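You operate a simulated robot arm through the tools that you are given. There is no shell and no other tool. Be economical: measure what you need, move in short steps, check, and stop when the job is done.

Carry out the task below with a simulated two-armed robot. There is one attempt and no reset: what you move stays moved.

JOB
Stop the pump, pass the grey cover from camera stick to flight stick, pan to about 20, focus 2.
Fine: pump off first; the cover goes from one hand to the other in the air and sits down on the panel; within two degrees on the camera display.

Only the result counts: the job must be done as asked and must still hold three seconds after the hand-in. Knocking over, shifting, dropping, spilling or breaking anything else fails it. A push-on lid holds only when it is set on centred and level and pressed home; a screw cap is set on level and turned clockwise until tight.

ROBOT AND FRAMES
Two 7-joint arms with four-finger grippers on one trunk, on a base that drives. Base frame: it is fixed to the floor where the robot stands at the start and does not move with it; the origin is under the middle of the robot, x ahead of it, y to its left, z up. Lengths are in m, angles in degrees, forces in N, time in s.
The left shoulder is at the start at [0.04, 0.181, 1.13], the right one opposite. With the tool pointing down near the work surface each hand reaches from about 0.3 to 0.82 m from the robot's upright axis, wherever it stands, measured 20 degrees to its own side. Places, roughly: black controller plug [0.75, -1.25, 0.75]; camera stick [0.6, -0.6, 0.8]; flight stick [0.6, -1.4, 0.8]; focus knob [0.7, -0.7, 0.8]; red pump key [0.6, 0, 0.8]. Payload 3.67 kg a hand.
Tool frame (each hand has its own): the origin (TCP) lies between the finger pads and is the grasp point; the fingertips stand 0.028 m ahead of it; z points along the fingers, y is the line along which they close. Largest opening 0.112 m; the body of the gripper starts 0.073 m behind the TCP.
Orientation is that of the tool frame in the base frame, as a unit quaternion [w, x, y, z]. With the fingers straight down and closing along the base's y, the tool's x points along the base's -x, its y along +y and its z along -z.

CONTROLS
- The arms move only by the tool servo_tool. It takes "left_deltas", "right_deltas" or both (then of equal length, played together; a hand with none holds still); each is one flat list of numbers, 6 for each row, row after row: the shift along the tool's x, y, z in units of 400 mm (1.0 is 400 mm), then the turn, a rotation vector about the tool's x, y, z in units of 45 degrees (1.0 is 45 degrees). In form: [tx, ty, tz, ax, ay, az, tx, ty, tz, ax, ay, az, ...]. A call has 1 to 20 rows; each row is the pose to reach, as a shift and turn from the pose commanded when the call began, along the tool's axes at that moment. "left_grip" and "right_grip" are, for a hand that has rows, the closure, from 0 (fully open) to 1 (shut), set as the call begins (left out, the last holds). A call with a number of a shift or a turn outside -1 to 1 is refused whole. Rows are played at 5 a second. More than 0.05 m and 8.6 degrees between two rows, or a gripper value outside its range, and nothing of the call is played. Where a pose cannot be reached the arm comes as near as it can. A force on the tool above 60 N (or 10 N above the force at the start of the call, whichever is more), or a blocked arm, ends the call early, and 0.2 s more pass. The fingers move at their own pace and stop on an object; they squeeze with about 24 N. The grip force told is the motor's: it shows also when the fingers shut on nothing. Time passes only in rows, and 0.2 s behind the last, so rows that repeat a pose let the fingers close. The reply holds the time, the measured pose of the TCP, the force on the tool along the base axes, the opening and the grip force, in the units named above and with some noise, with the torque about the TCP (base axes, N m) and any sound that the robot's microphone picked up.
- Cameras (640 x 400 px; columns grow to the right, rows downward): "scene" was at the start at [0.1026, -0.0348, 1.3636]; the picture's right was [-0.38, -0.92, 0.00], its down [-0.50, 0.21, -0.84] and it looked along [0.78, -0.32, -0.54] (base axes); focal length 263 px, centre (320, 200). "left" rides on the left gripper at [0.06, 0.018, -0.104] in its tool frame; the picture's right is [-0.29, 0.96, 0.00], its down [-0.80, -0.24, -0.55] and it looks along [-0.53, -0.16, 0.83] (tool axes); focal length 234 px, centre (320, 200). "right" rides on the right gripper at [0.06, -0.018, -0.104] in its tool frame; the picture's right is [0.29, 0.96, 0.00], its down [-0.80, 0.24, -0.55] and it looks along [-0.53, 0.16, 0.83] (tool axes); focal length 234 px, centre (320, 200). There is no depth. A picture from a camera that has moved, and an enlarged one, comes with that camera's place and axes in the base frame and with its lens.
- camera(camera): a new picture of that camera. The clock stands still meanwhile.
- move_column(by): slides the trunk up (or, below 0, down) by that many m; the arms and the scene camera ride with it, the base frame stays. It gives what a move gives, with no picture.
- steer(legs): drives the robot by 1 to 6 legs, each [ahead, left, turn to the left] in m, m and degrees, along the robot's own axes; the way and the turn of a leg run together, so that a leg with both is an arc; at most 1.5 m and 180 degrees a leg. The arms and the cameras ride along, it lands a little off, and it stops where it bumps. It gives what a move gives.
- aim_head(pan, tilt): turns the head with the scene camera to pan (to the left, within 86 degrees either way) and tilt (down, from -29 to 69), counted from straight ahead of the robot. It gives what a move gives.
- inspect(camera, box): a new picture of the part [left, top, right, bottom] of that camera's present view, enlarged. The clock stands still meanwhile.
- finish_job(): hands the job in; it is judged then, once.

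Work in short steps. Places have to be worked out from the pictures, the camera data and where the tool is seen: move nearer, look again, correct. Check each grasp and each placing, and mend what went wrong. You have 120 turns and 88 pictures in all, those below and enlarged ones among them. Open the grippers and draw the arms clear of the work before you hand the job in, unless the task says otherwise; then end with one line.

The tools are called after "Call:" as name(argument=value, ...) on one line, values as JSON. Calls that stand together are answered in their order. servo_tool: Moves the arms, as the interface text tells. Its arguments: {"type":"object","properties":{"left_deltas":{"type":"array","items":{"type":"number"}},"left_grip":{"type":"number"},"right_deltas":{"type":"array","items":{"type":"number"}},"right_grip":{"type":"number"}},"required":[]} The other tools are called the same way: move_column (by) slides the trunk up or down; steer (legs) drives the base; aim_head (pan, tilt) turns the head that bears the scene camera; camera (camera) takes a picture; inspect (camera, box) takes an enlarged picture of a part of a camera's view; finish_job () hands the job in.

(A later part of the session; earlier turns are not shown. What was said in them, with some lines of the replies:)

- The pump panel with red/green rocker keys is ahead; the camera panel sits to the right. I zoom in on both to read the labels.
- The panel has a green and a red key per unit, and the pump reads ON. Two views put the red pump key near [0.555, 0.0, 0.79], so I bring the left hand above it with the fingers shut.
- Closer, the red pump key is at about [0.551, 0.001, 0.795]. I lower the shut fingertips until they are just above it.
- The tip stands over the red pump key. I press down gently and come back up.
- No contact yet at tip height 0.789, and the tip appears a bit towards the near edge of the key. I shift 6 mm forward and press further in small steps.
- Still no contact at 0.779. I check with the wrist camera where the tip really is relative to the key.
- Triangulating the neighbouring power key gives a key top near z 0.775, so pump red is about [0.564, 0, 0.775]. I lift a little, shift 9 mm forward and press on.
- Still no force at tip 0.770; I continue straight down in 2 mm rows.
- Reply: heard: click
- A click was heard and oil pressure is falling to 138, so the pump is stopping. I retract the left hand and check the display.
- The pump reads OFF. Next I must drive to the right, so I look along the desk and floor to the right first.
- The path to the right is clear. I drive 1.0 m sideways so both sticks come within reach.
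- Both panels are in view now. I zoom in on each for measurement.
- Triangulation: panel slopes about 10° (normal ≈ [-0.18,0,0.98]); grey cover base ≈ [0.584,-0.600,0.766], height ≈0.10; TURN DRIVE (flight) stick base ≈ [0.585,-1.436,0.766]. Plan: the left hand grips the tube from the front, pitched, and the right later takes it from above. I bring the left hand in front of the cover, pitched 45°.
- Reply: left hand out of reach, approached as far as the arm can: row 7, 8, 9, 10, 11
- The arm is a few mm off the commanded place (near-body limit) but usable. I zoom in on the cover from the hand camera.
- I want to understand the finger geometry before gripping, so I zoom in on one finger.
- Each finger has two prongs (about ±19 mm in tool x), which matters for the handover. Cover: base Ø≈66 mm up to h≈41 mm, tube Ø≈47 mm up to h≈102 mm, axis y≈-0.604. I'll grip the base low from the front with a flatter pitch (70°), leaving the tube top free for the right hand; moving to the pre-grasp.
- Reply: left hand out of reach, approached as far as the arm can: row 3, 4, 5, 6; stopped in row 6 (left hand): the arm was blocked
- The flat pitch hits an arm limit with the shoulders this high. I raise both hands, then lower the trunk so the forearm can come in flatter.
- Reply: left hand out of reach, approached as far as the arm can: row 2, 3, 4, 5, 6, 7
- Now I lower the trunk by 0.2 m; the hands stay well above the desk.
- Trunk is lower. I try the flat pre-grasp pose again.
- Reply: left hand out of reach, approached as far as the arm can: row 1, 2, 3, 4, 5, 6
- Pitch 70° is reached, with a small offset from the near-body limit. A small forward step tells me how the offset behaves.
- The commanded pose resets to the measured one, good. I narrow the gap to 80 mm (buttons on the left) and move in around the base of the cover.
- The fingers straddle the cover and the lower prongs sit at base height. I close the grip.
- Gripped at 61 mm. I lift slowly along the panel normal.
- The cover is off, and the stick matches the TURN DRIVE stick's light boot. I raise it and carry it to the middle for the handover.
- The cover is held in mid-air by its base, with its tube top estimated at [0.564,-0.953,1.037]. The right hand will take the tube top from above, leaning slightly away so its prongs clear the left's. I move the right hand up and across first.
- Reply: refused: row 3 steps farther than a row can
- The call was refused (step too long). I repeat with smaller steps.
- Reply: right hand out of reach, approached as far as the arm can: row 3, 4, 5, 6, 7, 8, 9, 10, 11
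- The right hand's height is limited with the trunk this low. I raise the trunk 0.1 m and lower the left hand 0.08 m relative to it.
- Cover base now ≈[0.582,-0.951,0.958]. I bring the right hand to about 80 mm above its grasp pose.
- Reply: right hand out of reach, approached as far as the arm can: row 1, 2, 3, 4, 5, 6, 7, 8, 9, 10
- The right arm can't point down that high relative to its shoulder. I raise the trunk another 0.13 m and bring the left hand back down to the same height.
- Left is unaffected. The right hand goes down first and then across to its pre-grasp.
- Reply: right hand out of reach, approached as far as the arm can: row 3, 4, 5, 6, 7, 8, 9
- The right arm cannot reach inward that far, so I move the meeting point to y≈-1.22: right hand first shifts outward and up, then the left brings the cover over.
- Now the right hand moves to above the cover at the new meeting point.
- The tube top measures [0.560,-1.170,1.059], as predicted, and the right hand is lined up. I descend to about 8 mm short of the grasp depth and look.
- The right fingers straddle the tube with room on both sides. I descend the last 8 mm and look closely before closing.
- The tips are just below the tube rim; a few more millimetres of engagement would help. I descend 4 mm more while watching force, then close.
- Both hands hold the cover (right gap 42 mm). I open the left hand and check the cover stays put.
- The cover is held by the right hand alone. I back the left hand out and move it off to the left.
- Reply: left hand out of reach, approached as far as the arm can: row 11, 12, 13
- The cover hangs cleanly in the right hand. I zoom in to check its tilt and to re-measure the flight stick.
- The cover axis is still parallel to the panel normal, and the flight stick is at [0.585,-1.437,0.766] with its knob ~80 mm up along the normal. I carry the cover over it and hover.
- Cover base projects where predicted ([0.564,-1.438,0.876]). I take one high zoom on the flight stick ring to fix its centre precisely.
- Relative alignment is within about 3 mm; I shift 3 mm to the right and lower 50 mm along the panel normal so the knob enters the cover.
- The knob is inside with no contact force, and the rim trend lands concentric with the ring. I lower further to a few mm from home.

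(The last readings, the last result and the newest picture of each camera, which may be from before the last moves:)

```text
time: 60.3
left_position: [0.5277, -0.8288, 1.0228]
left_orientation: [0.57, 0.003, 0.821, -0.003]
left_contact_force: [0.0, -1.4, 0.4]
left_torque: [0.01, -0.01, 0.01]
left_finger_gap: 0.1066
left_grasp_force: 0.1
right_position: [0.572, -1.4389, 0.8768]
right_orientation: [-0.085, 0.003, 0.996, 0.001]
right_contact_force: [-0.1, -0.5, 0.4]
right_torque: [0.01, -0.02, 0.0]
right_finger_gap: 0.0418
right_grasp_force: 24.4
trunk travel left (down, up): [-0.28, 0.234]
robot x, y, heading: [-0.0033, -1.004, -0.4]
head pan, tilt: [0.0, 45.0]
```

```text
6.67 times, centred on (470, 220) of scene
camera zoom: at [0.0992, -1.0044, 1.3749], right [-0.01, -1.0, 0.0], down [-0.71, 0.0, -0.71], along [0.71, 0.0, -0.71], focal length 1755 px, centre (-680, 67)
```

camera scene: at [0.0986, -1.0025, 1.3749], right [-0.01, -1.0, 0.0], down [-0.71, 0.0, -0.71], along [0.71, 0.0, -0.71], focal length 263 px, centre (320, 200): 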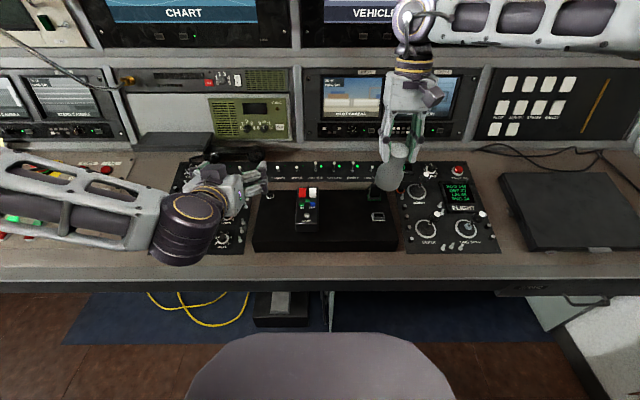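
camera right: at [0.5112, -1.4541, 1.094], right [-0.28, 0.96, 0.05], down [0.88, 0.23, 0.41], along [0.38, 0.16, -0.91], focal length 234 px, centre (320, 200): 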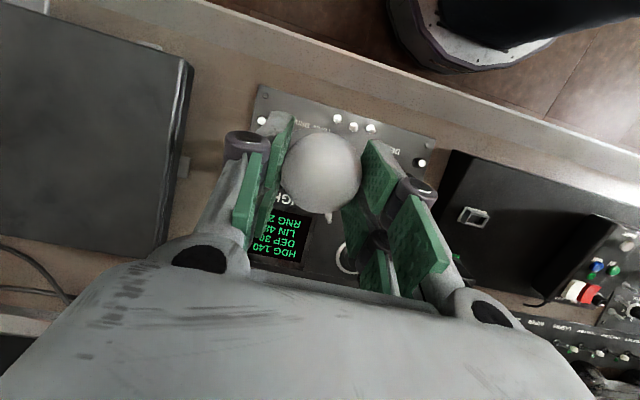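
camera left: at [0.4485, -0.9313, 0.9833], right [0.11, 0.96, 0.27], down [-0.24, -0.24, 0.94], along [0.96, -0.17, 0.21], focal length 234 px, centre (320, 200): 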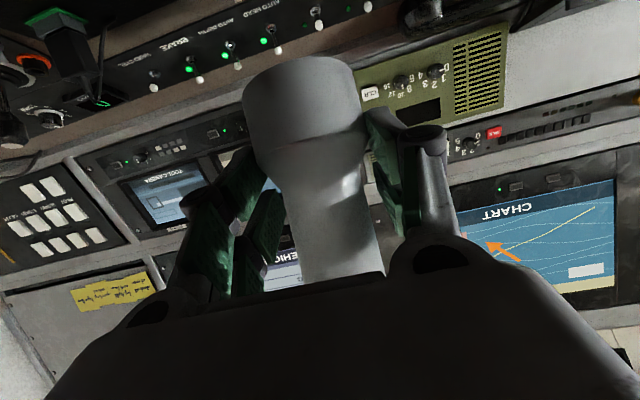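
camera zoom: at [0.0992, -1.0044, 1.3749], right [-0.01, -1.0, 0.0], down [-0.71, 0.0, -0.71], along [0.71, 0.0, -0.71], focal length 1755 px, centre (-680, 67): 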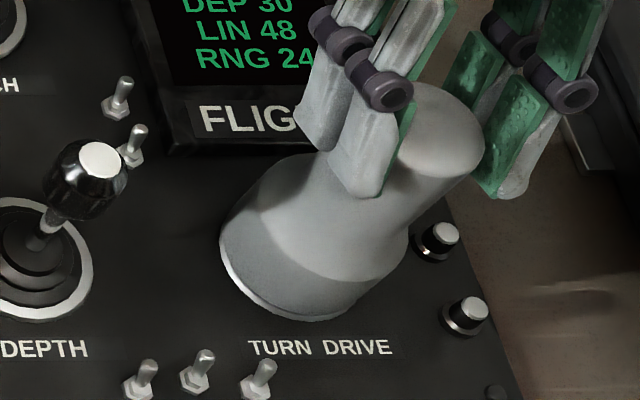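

A thin sliver of the ring shows on the left, consistent with ~5 mm still to go. I press down in small steps until contact.

Call:
servo_tool(right_deltas=[-0.0017, 0.002, 0.0047, 0, 0, 0, -0.0034, 0.002, 0.0094, 0, 0, 0, -0.0051, 0.002, 0.0141, 0, 0, 0, -0.0068, 0.002, 0.0188, 0, 0, 0, -0.0085, 0.002, 0.0235, 0, 0, 0])

Call:
inspect(camera="scene", box=[430, 190, 510, 250])

```text
time: 61.5
left_position: [0.5267, -0.8278, 1.0228]
left_orientation: [0.571, 0.002, 0.821, -0.003]
left_contact_force: [0.2, -0.1, 0.1]
left_torque: [-0.03, -0.03, 0.01]
left_finger_gap: 0.1064
left_grasp_force: 0.1
right_position: [0.5723, -1.4378, 0.87]
right_orientation: [-0.084, 0.003, 0.996, 0.001]
right_contact_force: [-6.0, -3.0, 21.0]
right_torque: [-0.05, -0.04, 0.12]
right_finger_gap: 0.0424
right_grasp_force: 23.7
trunk travel left (down, up): [-0.28, 0.234]
robot x, y, heading: [-0.0031, -1.0074, -0.6]
head pan, tilt: [0.0, 45.0]
```

```text
6.67 times, centred on (470, 220) of scene
camera zoom: at [0.0963, -1.0035, 1.3752], right [-0.01, -1.0, 0.0], down [-0.71, 0.0, -0.71], along [0.71, 0.0, -0.71], focal length 1755 px, centre (-680, 67)
```

zoom: 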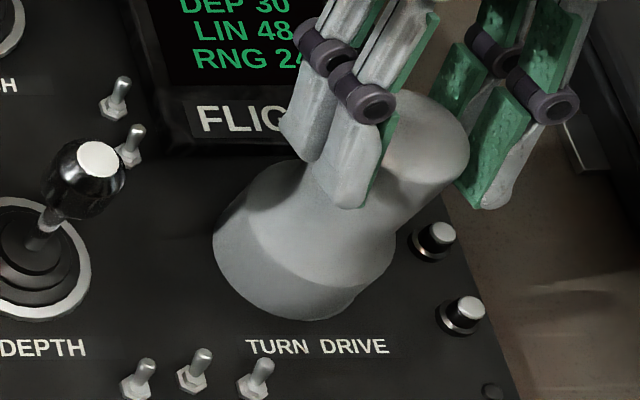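

Contact at 21 N with the rim flush on the panel and ring covered: the cover is seated. I open the right hand and withdraw upward.

Call:
servo_tool(right_deltas=[0, 0, -0.005, 0, 0, 0, 0, 0, -0.005, 0, 0, 0, 0, 0, -0.005, 0, 0, 0, 0, 0, -0.06, 0, 0, 0, 0, 0, -0.14, 0, 0, 0, 0, 0, -0.22, 0, 0, 0, 0, 0, -0.3, 0, 0, 0], right_grip=0.25)

Call:
inspect(camera="scene", box=[430, 190, 510, 250])

```text
time: 63.1
left_position: [0.5279, -0.8279, 1.0222]
left_orientation: [0.571, 0.002, 0.821, -0.003]
left_contact_force: [-0.5, -0.7, 0.1]
left_torque: [-0.01, 0.0, -0.02]
left_finger_gap: 0.1064
left_grasp_force: 0.0
right_position: [0.5958, -1.4379, 0.9859]
right_orientation: [-0.086, 0.002, 0.996, 0.001]
right_contact_force: [-0.1, 0.3, 1.1]
right_torque: [-0.02, 0.0, 0.05]
right_finger_gap: 0.0841
right_grasp_force: 0.0
trunk travel left (down, up): [-0.28, 0.234]
robot x, y, heading: [0.0003, -1.0043, -0.2]
head pan, tilt: [0.0, 45.0]
```

```text
6.67 times, centred on (470, 220) of scene
camera zoom: at [0.0986, -1.0036, 1.3749], right [-0.01, -1.0, 0.0], down [-0.71, 0.0, -0.71], along [0.71, 0.0, -0.71], focal length 1755 px, centre (-680, 67)
```

zoom: 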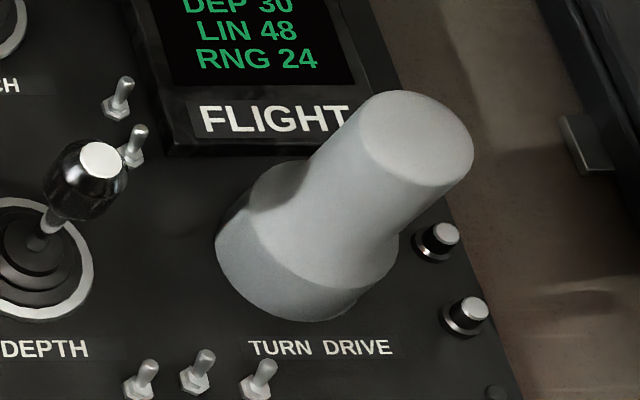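

The cover stands upright on the flight stick, unshifted. Next, the left hand turns downward and moves over the camera stick.

Call:
servo_tool(left_deltas=[-0.02, 0.07, 0.005, 0, 0.125, 0, -0.04, 0.14, 0.01, 0, 0.25, 0, -0.06, 0.21, 0.015, 0, 0.375, 0, -0.08, 0.28, 0.02, 0, 0.5, 0, -0.1, 0.35, 0.025, 0, 0.625, 0, -0.12, 0.42, 0.03, 0, 0.75, 0, -0.12, 0.49, 0.035, 0, 0.875, 0, -0.12, 0.565, 0.035, 0, 1.0, 0, -0.12, 0.565, 0.035, 0, 1.0, 0], left_grip=0.3, right_deltas=[0, -0.02, -0.05, 0, 0, 0, 0, -0.04, -0.1, 0, 0, 0, 0, -0.06, -0.15, 0, 0, 0, 0, -0.06, -0.2, 0, 0, 0, 0, -0.06, -0.25, 0, 0, 0, 0, -0.06, -0.25, 0, 0, 0, 0, -0.06, -0.25, 0, 0, 0, 0, -0.06, -0.25, 0, 0, 0, 0, -0.06, -0.25, 0, 0, 0])

```text
time: 65.1
left_position: [0.5586, -0.6017, 1.0627]
left_orientation: [0.213, 0.003, 0.977, -0.001]
left_contact_force: [-0.4, 0.8, 0.5]
left_torque: [0.01, 0.0, 0.03]
left_finger_gap: 0.0786
left_grasp_force: 0.1
right_position: [0.6099, -1.4615, 1.0851]
right_orientation: [-0.086, 0.003, 0.996, 0.001]
right_contact_force: [-1.0, 0.6, -0.6]
right_torque: [0.0, 0.03, 0.0]
right_finger_gap: 0.0838
right_grasp_force: 0.0
trunk travel left (down, up): [-0.28, 0.234]
robot x, y, heading: [-0.003, -1.0037, -0.6]
head pan, tilt: [0.0, 45.0]
```

Nearly vertical now. I descend to hover about 9 cm above the knob, aligned to the panel normal, and look.

Call:
servo_tool(left_deltas=[0.036, 0, 0.078, 0, 0.083, 0, 0.072, 0, 0.156, 0, 0.166, 0, 0.108, 0, 0.234, 0, 0.25, 0, 0.1435, 0, 0.3136, 0, 0.325, 0, 0.1435, 0, 0.3136, 0, 0.325, 0])

Call:
camera(camera="left")

Call:
inspect(camera="scene", box=[130, 130, 270, 260])

```text
time: 66.3
left_position: [0.5574, -0.6023, 0.9251]
left_orientation: [0.087, 0.004, 0.996, -0.001]
left_contact_force: [0.3, -0.2, 0.1]
left_torque: [0.01, 0.0, 0.0]
left_finger_gap: 0.0783
left_grasp_force: 0.2
right_position: [0.6101, -1.4635, 1.0844]
right_orientation: [-0.086, 0.003, 0.996, 0.001]
right_contact_force: [0.2, 0.5, 0.2]
right_torque: [0.0, -0.04, 0.0]
right_finger_gap: 0.084
right_grasp_force: 0.0
trunk travel left (down, up): [-0.28, 0.234]
robot x, y, heading: [-0.0022, -1.0064, -0.2]
head pan, tilt: [0.0, 45.0]
```

```text
18 pictures are left
camera left: at [0.4794, -0.5844, 1.0175], right [0.29, 0.96, 0.05], down [0.69, -0.24, 0.68], along [0.67, -0.17, -0.73], focal length 234 px, centre (320, 200)
```

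left: 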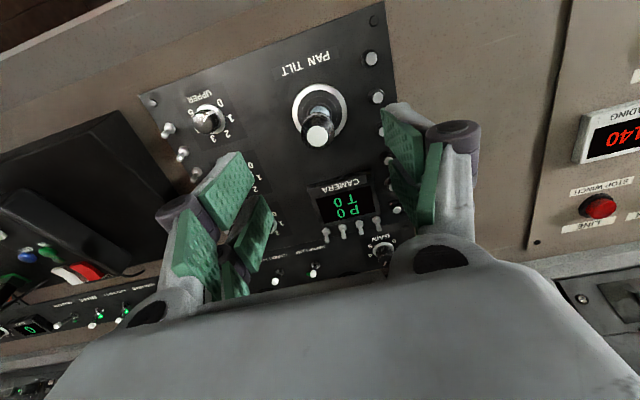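

```text
3.08 times, centred on (200, 195) of scene
camera zoom: at [0.0984, -1.0045, 1.375], right [-0.01, -1.0, 0.0], down [-0.71, 0.0, -0.71], along [0.71, 0.0, -0.71], focal length 810 px, centre (689, 215)
```

zoom: 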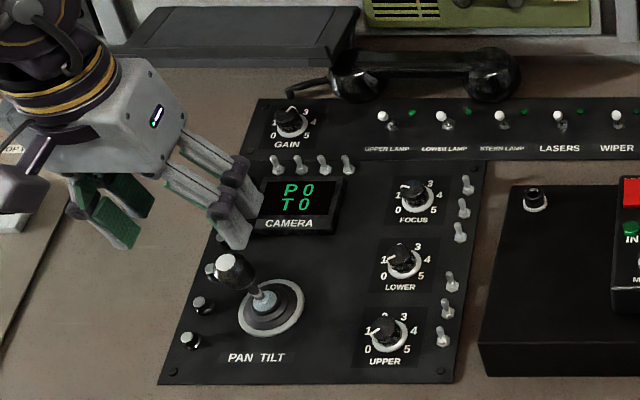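

The camera knob top is at [0.567,-0.604,0.85], right below the hand. I descend and grip the knob gently.

Call:
servo_tool(left_deltas=[0, -0.002, 0.075, 0, 0, 0, 0, -0.003, 0.15, 0, 0, 0, 0, -0.003, 0.215, 0, 0, 0, 0, -0.003, 0.215, 0, 0, 0])

Call:
servo_tool(left_deltas=[0, 0, 0, 0, 0, 0, 0, 0, 0, 0, 0, 0, 0, 0, 0, 0, 0, 0], left_grip=1)

Call:
inspect(camera="scene", box=[130, 130, 270, 260])

```text
time: 67.3
left_position: [0.5735, -0.604, 0.8414]
left_orientation: [0.087, 0.004, 0.996, -0.001]
left_contact_force: [-0.1, 0.1, 0.2]
left_torque: [0.02, 0.0, 0.01]
left_finger_gap: 0.0785
left_grasp_force: 0.0
right_position: [0.6096, -1.4624, 1.0835]
right_orientation: [-0.086, 0.004, 0.996, 0.001]
right_contact_force: [-0.9, 0.0, 0.0]
right_torque: [-0.02, -0.03, 0.0]
right_finger_gap: 0.0839
right_grasp_force: 0.0
trunk travel left (down, up): [-0.28, 0.234]
robot x, y, heading: [-0.0004, -1.0039, -0.4]
head pan, tilt: [0.0, 45.0]
```

```text
time: 68.1
left_position: [0.5744, -0.6028, 0.8404]
left_orientation: [0.088, 0.004, 0.996, -0.001]
left_contact_force: [0.3, -0.9, -0.7]
left_torque: [-0.03, -0.03, -0.04]
left_finger_gap: 0.0254
left_grasp_force: 44.9
right_position: [0.6104, -1.4624, 1.0841]
right_orientation: [-0.086, 0.003, 0.996, 0.001]
right_contact_force: [0.2, 0.1, 0.6]
right_torque: [-0.01, -0.03, -0.01]
right_finger_gap: 0.0839
right_grasp_force: 0.1
trunk travel left (down, up): [-0.28, 0.234]
robot x, y, heading: [-0.0001, -1.0023, -0.2]
head pan, tilt: [0.0, 45.0]
```

```text
3.08 times, centred on (200, 195) of scene
camera zoom: at [0.0992, -1.0043, 1.3749], right [-0.01, -1.0, 0.0], down [-0.71, 0.0, -0.71], along [0.71, 0.0, -0.71], focal length 810 px, centre (689, 215)
```

zoom: 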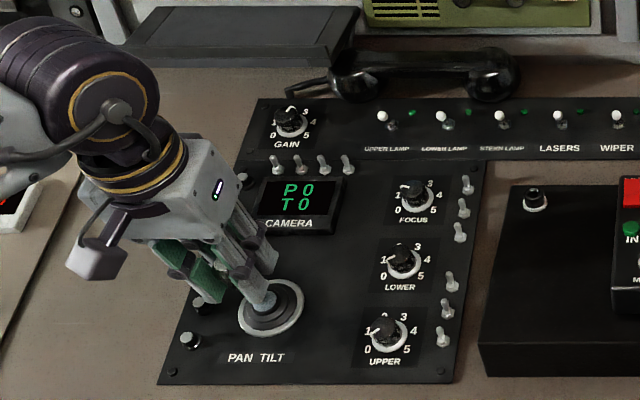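

Knob gripped (25 mm). I deflect it 15 mm to the right briefly and read the display.

Call:
servo_tool(left_deltas=[0, -0.0375, 0, 0, 0, 0, 0, -0.0375, 0, 0, 0, 0])

Call:
inspect(camera="scene", box=[170, 160, 250, 230])

```text
time: 68.7
left_position: [0.5733, -0.6154, 0.8391]
left_orientation: [0.086, 0.003, 0.996, 0.0]
left_contact_force: [-0.4, 16.4, 1.8]
left_torque: [1.21, 0.01, 0.12]
left_finger_gap: 0.0269
left_grasp_force: 44.7
right_position: [0.6099, -1.46, 1.0842]
right_orientation: [-0.086, 0.001, 0.996, 0.001]
right_contact_force: [0.4, -0.3, -0.1]
right_torque: [-0.02, 0.04, -0.01]
right_finger_gap: 0.0841
right_grasp_force: 0.0
trunk travel left (down, up): [-0.28, 0.234]
robot x, y, heading: [-0.0035, -0.9997, -0.3]
head pan, tilt: [0.0, 45.0]
```

```text
5.71 times, centred on (210, 195) of scene
camera zoom: at [0.0989, -1.0024, 1.3749], right [0.0, -1.0, 0.0], down [-0.71, 0.0, -0.71], along [0.71, 0.0, -0.71], focal length 1504 px, centre (949, 229)
```

zoom: 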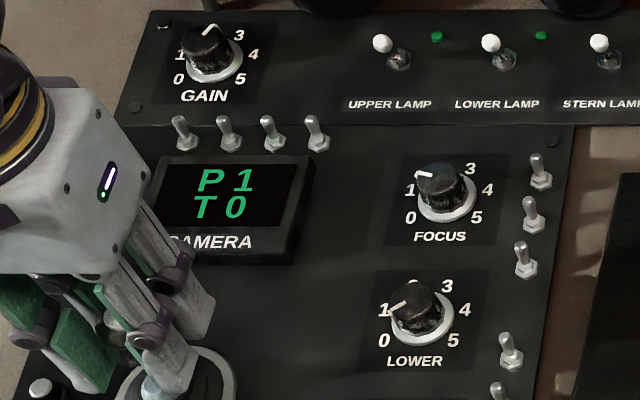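

P rose to 1, so right is positive. I hold this for about a second to learn the rate.

Call:
servo_tool(left_deltas=[0, 0, 0, 0, 0, 0, 0, 0, 0, 0, 0, 0, 0, 0, 0, 0, 0, 0, 0, 0, 0, 0, 0, 0])

Call:
inspect(camera="scene", box=[170, 160, 250, 230])

```text
time: 69.7
left_position: [0.5728, -0.6168, 0.8413]
left_orientation: [0.087, 0.004, 0.996, -0.001]
left_contact_force: [-2.5, 15.1, 0.7]
left_torque: [1.05, 0.27, 0.19]
left_finger_gap: 0.0272
left_grasp_force: 45.0
right_position: [0.6107, -1.4611, 1.0848]
right_orientation: [-0.086, 0.003, 0.996, 0.0]
right_contact_force: [0.1, 0.3, 0.2]
right_torque: [0.02, 0.0, -0.01]
right_finger_gap: 0.084
right_grasp_force: 0.1
trunk travel left (down, up): [-0.28, 0.234]
robot x, y, heading: [0.0013, -1.0054, -0.4]
head pan, tilt: [0.0, 45.0]
```

```text
5.71 times, centred on (210, 195) of scene
camera zoom: at [0.0987, -1.0027, 1.3749], right [-0.01, -1.0, 0.0], down [-0.71, 0.0, -0.71], along [0.71, 0.0, -0.71], focal length 1504 px, centre (949, 229)
```

zoom: 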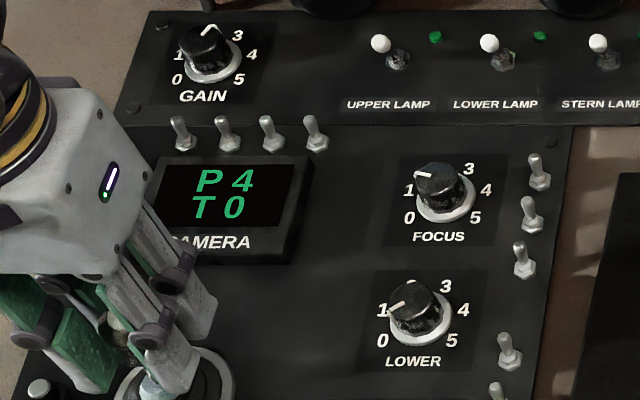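

The rate is about 3°/s, so it is speed control. I hold for 4.2 s more, which should bring it to about 17.

Call:
servo_tool(left_deltas=[0, 0, 0, 0, 0, 0, 0, 0, 0, 0, 0, 0, 0, 0, 0, 0, 0, 0, 0, 0, 0, 0, 0, 0, 0, 0, 0, 0, 0, 0, 0, 0, 0, 0, 0, 0, 0, 0, 0, 0, 0, 0, 0, 0, 0, 0, 0, 0, 0, 0, 0, 0, 0, 0, 0, 0, 0, 0, 0, 0, 0, 0, 0, 0, 0, 0, 0, 0, 0, 0, 0, 0, 0, 0, 0, 0, 0, 0, 0, 0, 0, 0, 0, 0, 0, 0, 0, 0, 0, 0, 0, 0, 0, 0, 0, 0, 0, 0, 0, 0, 0, 0, 0, 0, 0, 0, 0, 0, 0, 0, 0, 0, 0, 0, 0, 0, 0, 0, 0, 0])

Call:
inspect(camera="scene", box=[170, 160, 250, 230])

```text
time: 73.9
left_position: [0.5741, -0.6189, 0.8398]
left_orientation: [0.087, 0.004, 0.996, -0.001]
left_contact_force: [-6.9, 9.8, -6.4]
left_torque: [0.56, 0.6, 0.06]
left_finger_gap: 0.0269
left_grasp_force: 45.0
right_position: [0.6112, -1.4618, 1.0843]
right_orientation: [-0.086, 0.003, 0.996, 0.001]
right_contact_force: [-0.4, -0.5, -0.5]
right_torque: [0.01, -0.04, 0.0]
right_finger_gap: 0.0841
right_grasp_force: 0.0
trunk travel left (down, up): [-0.28, 0.234]
robot x, y, heading: [0.001, -1.0001, -0.5]
head pan, tilt: [0.0, 45.0]
```

```text
5.71 times, centred on (210, 195) of scene
camera zoom: at [0.0989, -1.0029, 1.3749], right [-0.01, -1.0, 0.0], down [-0.71, 0.0, -0.71], along [0.71, 0.0, -0.71], focal length 1504 px, centre (949, 229)
```

zoom: 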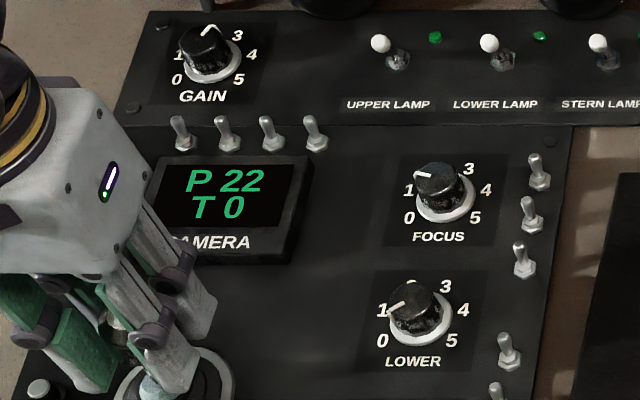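

P is 22 (the rate grew). I swing back through centre, give a short opposite deflection, and return to centre.

Call:
servo_tool(left_deltas=[0, 0.0375, 0, 0, 0, 0, 0, 0.072, 0, 0, 0, 0, 0, 0.072, 0, 0, 0, 0, 0, 0.072, 0, 0, 0, 0, 0, 0.0375, 0, 0, 0, 0, 0, 0.0375, 0, 0, 0, 0])

Call:
inspect(camera="scene", box=[170, 160, 250, 230])

```text
time: 75.3
left_position: [0.5737, -0.5991, 0.8424]
left_orientation: [0.089, 0.001, 0.996, 0.001]
left_contact_force: [5.1, 5.2, 10.7]
left_torque: [0.44, -0.56, 0.13]
left_finger_gap: 0.0245
left_grasp_force: 44.9
right_position: [0.6106, -1.4616, 1.0837]
right_orientation: [-0.086, 0.002, 0.996, 0.002]
right_contact_force: [0.7, 0.4, 0.2]
right_torque: [0.02, 0.02, -0.01]
right_finger_gap: 0.0839
right_grasp_force: 0.0
trunk travel left (down, up): [-0.28, 0.234]
robot x, y, heading: [-0.0065, -1.0012, -0.2]
head pan, tilt: [0.0, 45.0]
```

```text
5.71 times, centred on (210, 195) of scene
camera zoom: at [0.099, -1.0043, 1.375], right [0.0, -1.0, 0.0], down [-0.71, 0.0, -0.71], along [0.71, 0.0, -0.71], focal length 1504 px, centre (949, 229)
```

zoom: 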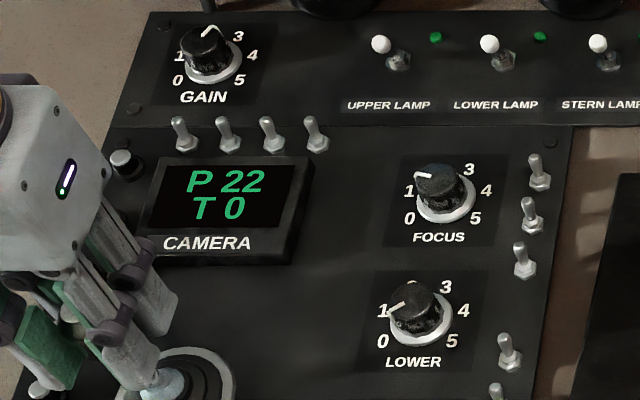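

P is still 22. Another short opposite push of about 0.5 s.

Call:
servo_tool(left_deltas=[0, 0.03, 0, 0, 0, 0, 0, 0.03, 0, 0, 0, 0, 0, 0.03, 0, 0, 0, 0, 0, -0.008, 0, 0, 0, 0, 0, -0.008, 0, 0, 0, 0])

Call:
inspect(camera="scene", box=[170, 160, 250, 230])

```text
time: 76.5
left_position: [0.5723, -0.6027, 0.8411]
left_orientation: [0.087, 0.001, 0.996, 0.002]
left_contact_force: [3.4, 12.7, 12.2]
left_torque: [0.94, -0.45, 0.13]
left_finger_gap: 0.0246
left_grasp_force: 45.1
right_position: [0.6107, -1.4607, 1.0843]
right_orientation: [-0.086, 0.002, 0.996, 0.001]
right_contact_force: [-0.1, -0.5, 0.1]
right_torque: [-0.01, 0.02, -0.03]
right_finger_gap: 0.0839
right_grasp_force: 0.0
trunk travel left (down, up): [-0.28, 0.234]
robot x, y, heading: [-0.0054, -1.0015, -0.5]
head pan, tilt: [0.0, 45.0]
```

```text
5.71 times, centred on (210, 195) of scene
camera zoom: at [0.0985, -1.0033, 1.375], right [0.0, -1.0, 0.0], down [-0.71, 0.0, -0.71], along [0.71, 0.0, -0.71], focal length 1504 px, centre (949, 229)
```

zoom: 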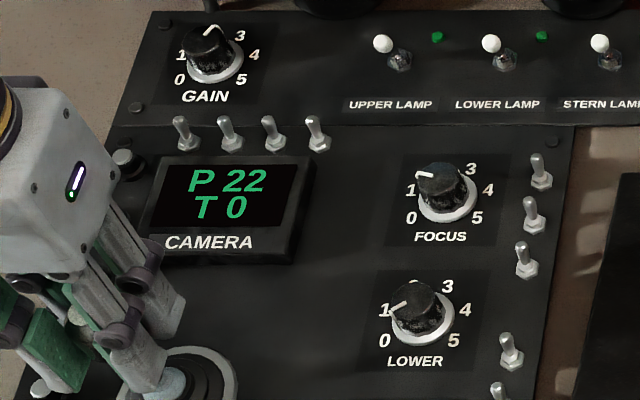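

The side force suggests the knob shifted in the grip and is still slightly deflected. I release so it self-centres, then read the display.

Call:
servo_tool(left_deltas=[0, 0, 0, 0, 0, 0, 0, 0, 0, 0, 0, 0], left_grip=0.4)

Call:
inspect(camera="scene", box=[130, 160, 250, 250])

```text
time: 77.1
left_position: [0.5734, -0.6075, 0.8399]
left_orientation: [0.086, 0.003, 0.996, -0.001]
left_contact_force: [0.4, 0.5, 0.4]
left_torque: [0.01, -0.02, 0.03]
left_finger_gap: 0.067
left_grasp_force: 0.1
right_position: [0.6096, -1.464, 1.0839]
right_orientation: [-0.085, 0.002, 0.996, 0.001]
right_contact_force: [-0.4, -0.1, -0.4]
right_torque: [0.01, 0.05, 0.01]
right_finger_gap: 0.0842
right_grasp_force: 0.0
trunk travel left (down, up): [-0.28, 0.234]
robot x, y, heading: [-0.0009, -1.0036, -0.4]
head pan, tilt: [0.0, 45.0]
```

```text
4.44 times, centred on (190, 205) of scene
camera zoom: at [0.099, -1.0042, 1.3749], right [-0.01, -1.0, 0.0], down [-0.71, 0.0, -0.71], along [0.71, 0.0, -0.71], focal length 1170 px, centre (898, 178)
```

zoom: 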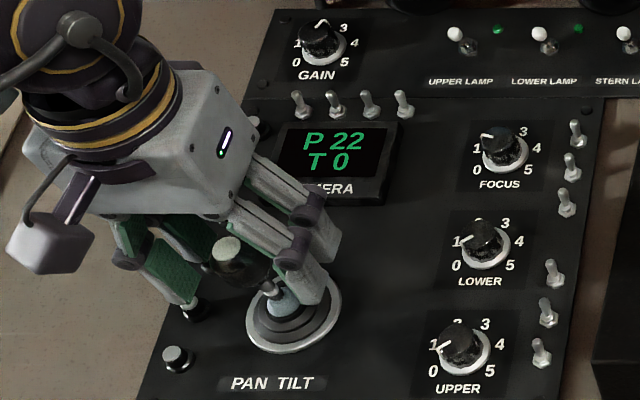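

With the stick free, P holds at 22. I nudge the knob left with the open fingers for about half a second (without gripping) so it springs back by itself.

Call:
servo_tool(left_deltas=[0, 0.0625, 0, 0, 0, 0, 0, 0.0925, 0, 0, 0, 0, 0, 0.0925, 0, 0, 0, 0, 0, 0.0925, 0, 0, 0, 0, 0, 0.05, 0, 0, 0, 0, 0, 0.01, 0, 0, 0, 0])

Call:
inspect(camera="scene", box=[130, 160, 250, 250])

```text
time: 78.5
left_position: [0.5735, -0.6032, 0.841]
left_orientation: [0.088, 0.003, 0.996, -0.001]
left_contact_force: [-0.2, -0.2, -0.1]
left_torque: [-0.01, 0.01, 0.0]
left_finger_gap: 0.0671
left_grasp_force: 0.0
right_position: [0.6116, -1.4628, 1.0849]
right_orientation: [-0.085, 0.003, 0.996, 0.001]
right_contact_force: [-0.3, 0.7, -0.3]
right_torque: [-0.02, -0.01, 0.05]
right_finger_gap: 0.084
right_grasp_force: 0.1
trunk travel left (down, up): [-0.28, 0.234]
robot x, y, heading: [-0.001, -1.0018, -0.1]
head pan, tilt: [0.0, 45.0]
```

```text
4.44 times, centred on (190, 205) of scene
camera zoom: at [0.0992, -1.0044, 1.3749], right [0.0, -1.0, 0.0], down [-0.71, 0.0, -0.71], along [0.71, 0.0, -0.71], focal length 1170 px, centre (898, 178)
```

zoom: 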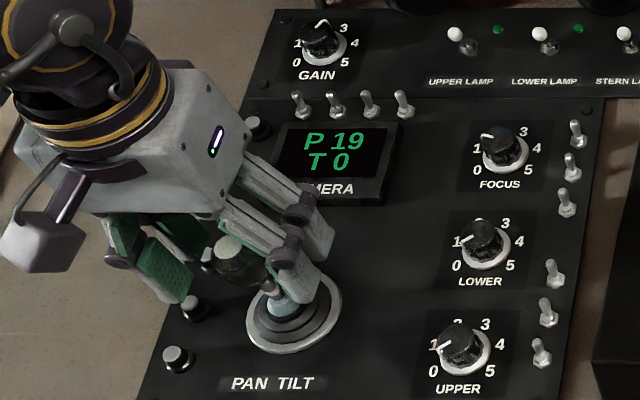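

P 19 with the stick centred — within tolerance. I lift the left hand straight off the stick and move it over the FOCUS knob to look closely.

Call:
servo_tool(left_deltas=[0, 0, -0.08, 0, 0, 0, 0, 0, -0.16, 0, 0, 0, 0, 0, -0.25, 0, 0, 0, -0.08, -0.07, -0.25, 0, 0, 0, -0.16, -0.14, -0.24, 0, 0, 0, -0.24, -0.21, -0.2, 0, 0, 0, -0.3255, -0.29, -0.169, 0, 0, 0, -0.3255, -0.29, -0.169, 0, 0, 0])

Call:
camera(camera="left")

```text
time: 80.3
left_position: [0.6889, -0.7195, 0.9309]
left_orientation: [0.088, 0.003, 0.996, -0.001]
left_contact_force: [0.5, 1.2, 0.4]
left_torque: [-0.02, -0.04, -0.01]
left_finger_gap: 0.0672
left_grasp_force: 0.0
right_position: [0.6099, -1.4619, 1.0858]
right_orientation: [-0.086, 0.003, 0.996, 0.001]
right_contact_force: [0.9, -1.0, 0.3]
right_torque: [-0.02, -0.02, 0.02]
right_finger_gap: 0.0841
right_grasp_force: 0.1
trunk travel left (down, up): [-0.28, 0.234]
robot x, y, heading: [-0.0014, -1.003, -0.2]
head pan, tilt: [0.0, 45.0]
```

```text
8 pictures are left
camera left: at [0.6106, -0.7002, 1.0238], right [0.29, 0.96, 0.05], down [0.69, -0.24, 0.69], along [0.67, -0.17, -0.73], focal length 234 px, centre (320, 200)
```

left: 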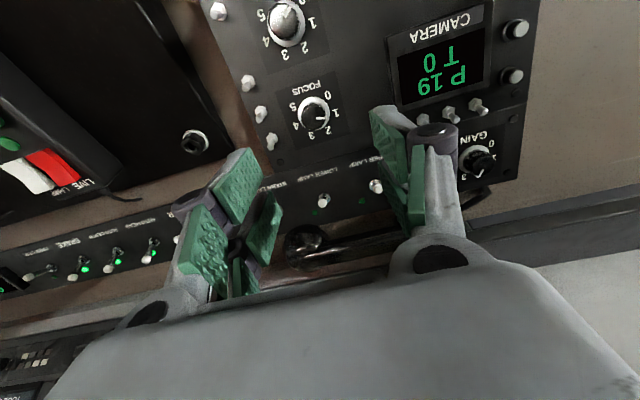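

P 19 holds. I zoom in on the focus knob to read its pointer.

Call:
inspect(camera="left", box=[275, 75, 355, 145])

```text
5.71 times, centred on (315, 110) of left
camera zoom: at [0.6106, -0.7002, 1.0238], right [0.29, 0.96, 0.05], down [0.69, -0.24, 0.69], along [0.67, -0.17, -0.73], focal length 1338 px, centre (349, 714)
```

zoom: 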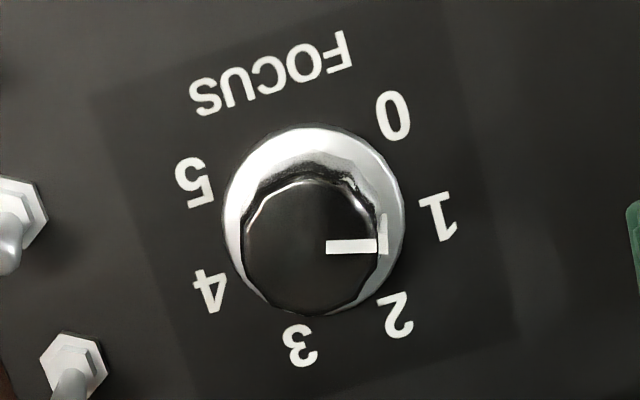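

The pointer is at 1; 2 lies 50° clockwise, and the knob axis is at about [0.708,-0.7245,0.788]. I pre-turn the hand 25° counter-clockwise, narrow the gap, and descend around the knob.

Call:
servo_tool(left_deltas=[0.015, -0.0125, 0.05, 0, 0, -0.139, 0.015, -0.0125, 0.1, 0, 0, -0.278, 0.015, -0.0125, 0.15, 0, 0, -0.417, 0.015, -0.0125, 0.2, 0, 0, -0.556, 0.015, -0.0125, 0.24, 0, 0, -0.556, 0.015, -0.0125, 0.26, 0, 0, -0.556, 0.015, -0.0125, 0.27, 0, 0, -0.556], left_grip=0.55)

Call:
inspect(camera="scene", box=[180, 150, 260, 220])

```text
time: 81.9
left_position: [0.7025, -0.7248, 0.8222]
left_orientation: [0.085, -0.213, 0.973, -0.019]
left_contact_force: [-0.7, 0.8, 0.3]
left_torque: [-0.03, 0.0, 0.01]
left_finger_gap: 0.0504
left_grasp_force: 0.0
right_position: [0.6111, -1.462, 1.0843]
right_orientation: [-0.085, 0.002, 0.996, 0.0]
right_contact_force: [-0.5, 0.7, 0.2]
right_torque: [0.0, -0.01, -0.01]
right_finger_gap: 0.084
right_grasp_force: 0.1
trunk travel left (down, up): [-0.28, 0.234]
robot x, y, heading: [-0.0001, -1.0032, -0.2]
head pan, tilt: [0.0, 45.0]
```

```text
5.71 times, centred on (220, 185) of scene
camera zoom: at [0.0992, -1.0043, 1.3749], right [-0.01, -1.0, 0.0], down [-0.71, 0.0, -0.71], along [0.71, 0.0, -0.71], focal length 1504 px, centre (891, 286)
```

zoom: 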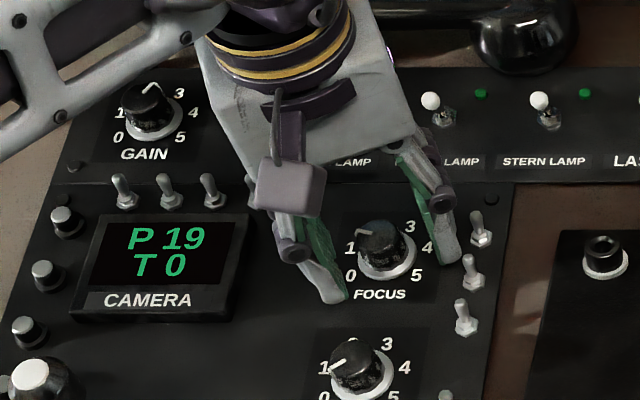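

The fingers straddle the knob without contact. I close and check the grip before turning.

Call:
servo_tool(left_deltas=[0, 0, 0, 0, 0, 0, 0, 0, 0, 0, 0, 0, 0, 0, 0, 0, 0, 0], left_grip=1)

```text
time: 82.7
left_position: [0.7024, -0.7242, 0.8224]
left_orientation: [0.085, -0.213, 0.973, -0.019]
left_contact_force: [0.7, 1.0, -1.6]
left_torque: [0.05, -0.4, 0.04]
left_finger_gap: 0.0219
left_grasp_force: 44.5
right_position: [0.6113, -1.4627, 1.0835]
right_orientation: [-0.084, 0.002, 0.996, 0.001]
right_contact_force: [0.4, 0.3, -0.3]
right_torque: [0.01, 0.02, 0.02]
right_finger_gap: 0.084
right_grasp_force: 0.1
trunk travel left (down, up): [-0.28, 0.234]
robot x, y, heading: [-0.003, -1.0005, -0.3]
head pan, tilt: [0.0, 45.0]
```

Knob gripped (22 mm) with little side force. I turn it 45° clockwise.

Call:
servo_tool(left_deltas=[0, 0, 0, 0, 0, 0.16, 0, 0, 0, 0, 0, 0.33, 0, 0, 0, 0, 0, 0.5, 0, 0, 0, 0, 0, 0.67, 0, 0, 0, 0, 0, 0.84, 0, 0, 0, 0, 0, 1.0, 0, 0, 0, 0, 0, 1.0])

Call:
inspect(camera="scene", box=[180, 150, 260, 220])

```text
time: 84.3
left_position: [0.7026, -0.7243, 0.8229]
left_orientation: [0.086, 0.177, 0.98, 0.015]
left_contact_force: [7.6, 4.5, 5.6]
left_torque: [0.66, 0.63, 0.15]
left_finger_gap: 0.021
left_grasp_force: 44.5
right_position: [0.6104, -1.4626, 1.0843]
right_orientation: [-0.086, 0.003, 0.996, 0.001]
right_contact_force: [0.2, 0.2, -0.2]
right_torque: [0.0, 0.01, 0.03]
right_finger_gap: 0.0839
right_grasp_force: 0.1
trunk travel left (down, up): [-0.28, 0.234]
robot x, y, heading: [0.001, -1.0061, -0.2]
head pan, tilt: [0.0, 45.0]
```

```text
5.71 times, centred on (220, 185) of scene
camera zoom: at [0.0996, -1.0041, 1.3749], right [-0.01, -1.0, 0.0], down [-0.71, 0.0, -0.71], along [0.71, 0.0, -0.71], focal length 1504 px, centre (891, 286)
```

zoom: 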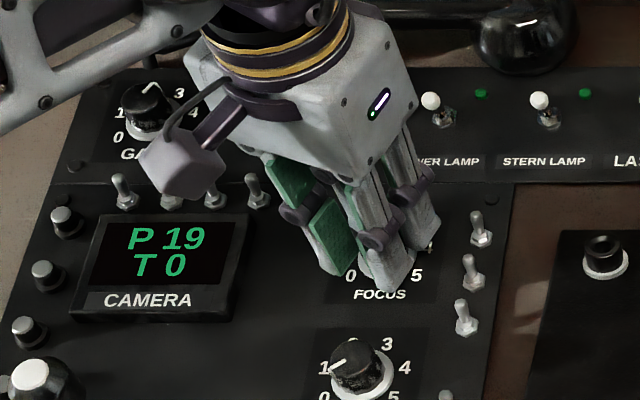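

I add 6° more, then open and lift clear to check the pointer.

Call:
servo_tool(left_deltas=[0, 0, 0, 0, 0, 0.13, 0, 0, 0, 0, 0, 0.13])

Call:
servo_tool(left_deltas=[0, 0, 0, 0, 0, 0, 0, 0, 0, 0, 0, 0, 0, 0, -0.05, 0, 0, 0, 0, 0, -0.12, 0, 0, 0, 0, 0, -0.2, 0, 0, 0, 0, 0, -0.27, 0, 0, 0, 0, 0, -0.27, 0, 0, 0], left_grip=0.5)

Call:
inspect(camera="left", box=[260, 60, 380, 160])

```text
time: 84.9
left_position: [0.7025, -0.7241, 0.8232]
left_orientation: [0.086, 0.226, 0.97, 0.018]
left_contact_force: [9.6, 7.3, 7.1]
left_torque: [0.86, 0.29, 0.19]
left_finger_gap: 0.0211
left_grasp_force: 44.8
right_position: [0.611, -1.4626, 1.0847]
right_orientation: [-0.087, 0.004, 0.996, 0.0]
right_contact_force: [0.1, 0.4, 0.8]
right_torque: [-0.01, 0.01, -0.01]
right_finger_gap: 0.0838
right_grasp_force: 0.0
trunk travel left (down, up): [-0.28, 0.234]
robot x, y, heading: [-0.0016, -1.0003, -0.4]
head pan, tilt: [0.0, 45.0]
```

```text
time: 86.5
left_position: [0.6837, -0.7234, 0.9287]
left_orientation: [0.085, 0.226, 0.97, 0.018]
left_contact_force: [-0.2, -0.3, 0.1]
left_torque: [-0.01, 0.06, -0.03]
left_finger_gap: 0.0561
left_grasp_force: 0.1
right_position: [0.6103, -1.463, 1.0837]
right_orientation: [-0.086, 0.003, 0.996, 0.001]
right_contact_force: [0.5, -0.4, -0.3]
right_torque: [0.01, 0.02, 0.0]
right_finger_gap: 0.084
right_grasp_force: 0.2
trunk travel left (down, up): [-0.28, 0.234]
robot x, y, heading: [-0.0063, -1.0026, -0.2]
head pan, tilt: [0.0, 45.0]
```

```text
4.00 times, centred on (320, 110) of left
camera zoom: at [0.6189, -0.6814, 1.0239], right [0.67, 0.73, 0.12], down [0.5, -0.57, 0.65], along [0.54, -0.38, -0.75], focal length 937 px, centre (320, 560)
```

zoom: 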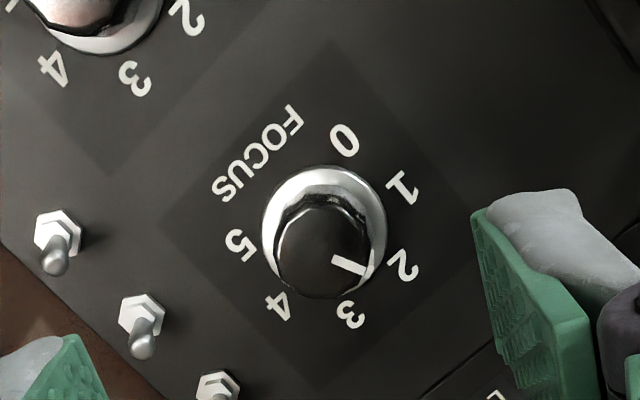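

The pointer is on 2 (22° against the label's 25°). I raise the left hand clear and open both grippers, then take a final look.

Call:
servo_tool(left_deltas=[0, 0, -0.1, 0, 0, 0, 0, 0, -0.2, 0, 0, 0, 0, 0, -0.3, 0, 0, 0, 0, 0, -0.35, 0, 0, 0, 0, 0, -0.35, 0, 0, 0], left_grip=0, right_deltas=[0, 0, -0.03, 0, 0, 0, 0, 0, -0.06, 0, 0, 0, 0, 0, -0.08, 0, 0, 0, 0, 0, -0.08, 0, 0, 0, 0, 0, -0.08, 0, 0, 0], right_grip=0)

Call:
camera(camera="scene")

Call:
inspect(camera="scene", box=[140, 150, 260, 260])

```text
time: 87.7
left_position: [0.6591, -0.7256, 1.0672]
left_orientation: [0.085, 0.226, 0.97, 0.019]
left_contact_force: [-1.0, -0.2, 0.3]
left_torque: [0.02, 0.0, 0.0]
left_finger_gap: 0.1122
left_grasp_force: 0.0
right_position: [0.6158, -1.4625, 1.1148]
right_orientation: [-0.086, 0.002, 0.996, 0.001]
right_contact_force: [0.2, -0.7, 0.4]
right_torque: [0.01, -0.03, -0.01]
right_finger_gap: 0.1121
right_grasp_force: 0.1
trunk travel left (down, up): [-0.28, 0.234]
robot x, y, heading: [-0.0049, -1.0045, -0.6]
head pan, tilt: [0.0, 45.0]
```

```text
3 pictures are left
camera scene: at [0.0995, -1.0042, 1.3748], right [-0.01, -1.0, 0.0], down [-0.71, 0.0, -0.71], along [0.71, 0.0, -0.71], focal length 263 px, centre (320, 200)
```

scene: 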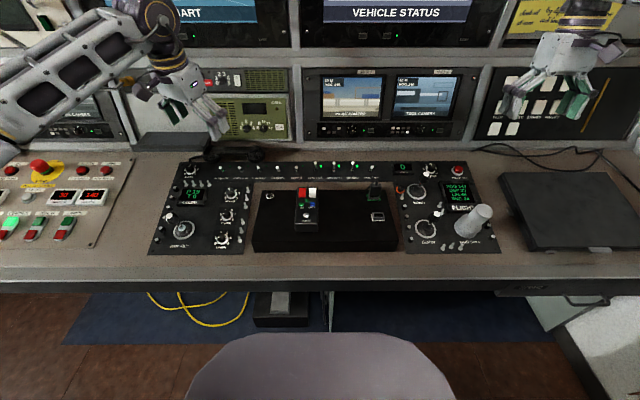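

```text
3.64 times, centred on (200, 205) of scene
camera zoom: at [0.0995, -1.0042, 1.3748], right [-0.01, -1.0, 0.0], down [-0.71, 0.0, -0.71], along [0.71, 0.0, -0.71], focal length 957 px, centre (756, 182)
```

zoom: 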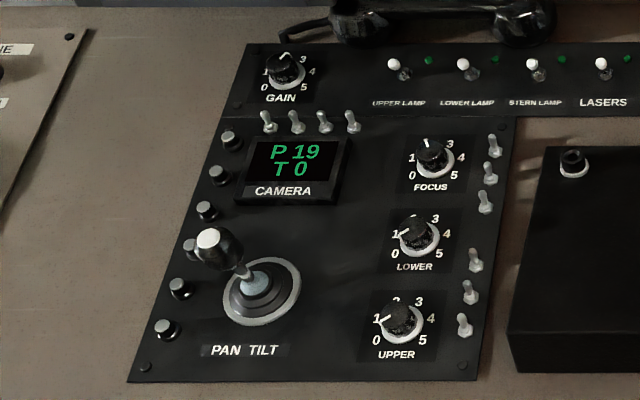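

The final pictures show P 19, T 0, focus at 2 and the cover standing on the flight stick, with both hands clear. The pump read OFF when I last checked it, before I left that panel. I hand in.

Call:
finish_job()

```text
The job is handed in.
```

I stopped the pump first, then handed the grey cover from the left hand to the right in the air. It now sits on the panel over the flight (TURN DRIVE) stick, pan reads 19 (1° off) and focus is at 2.
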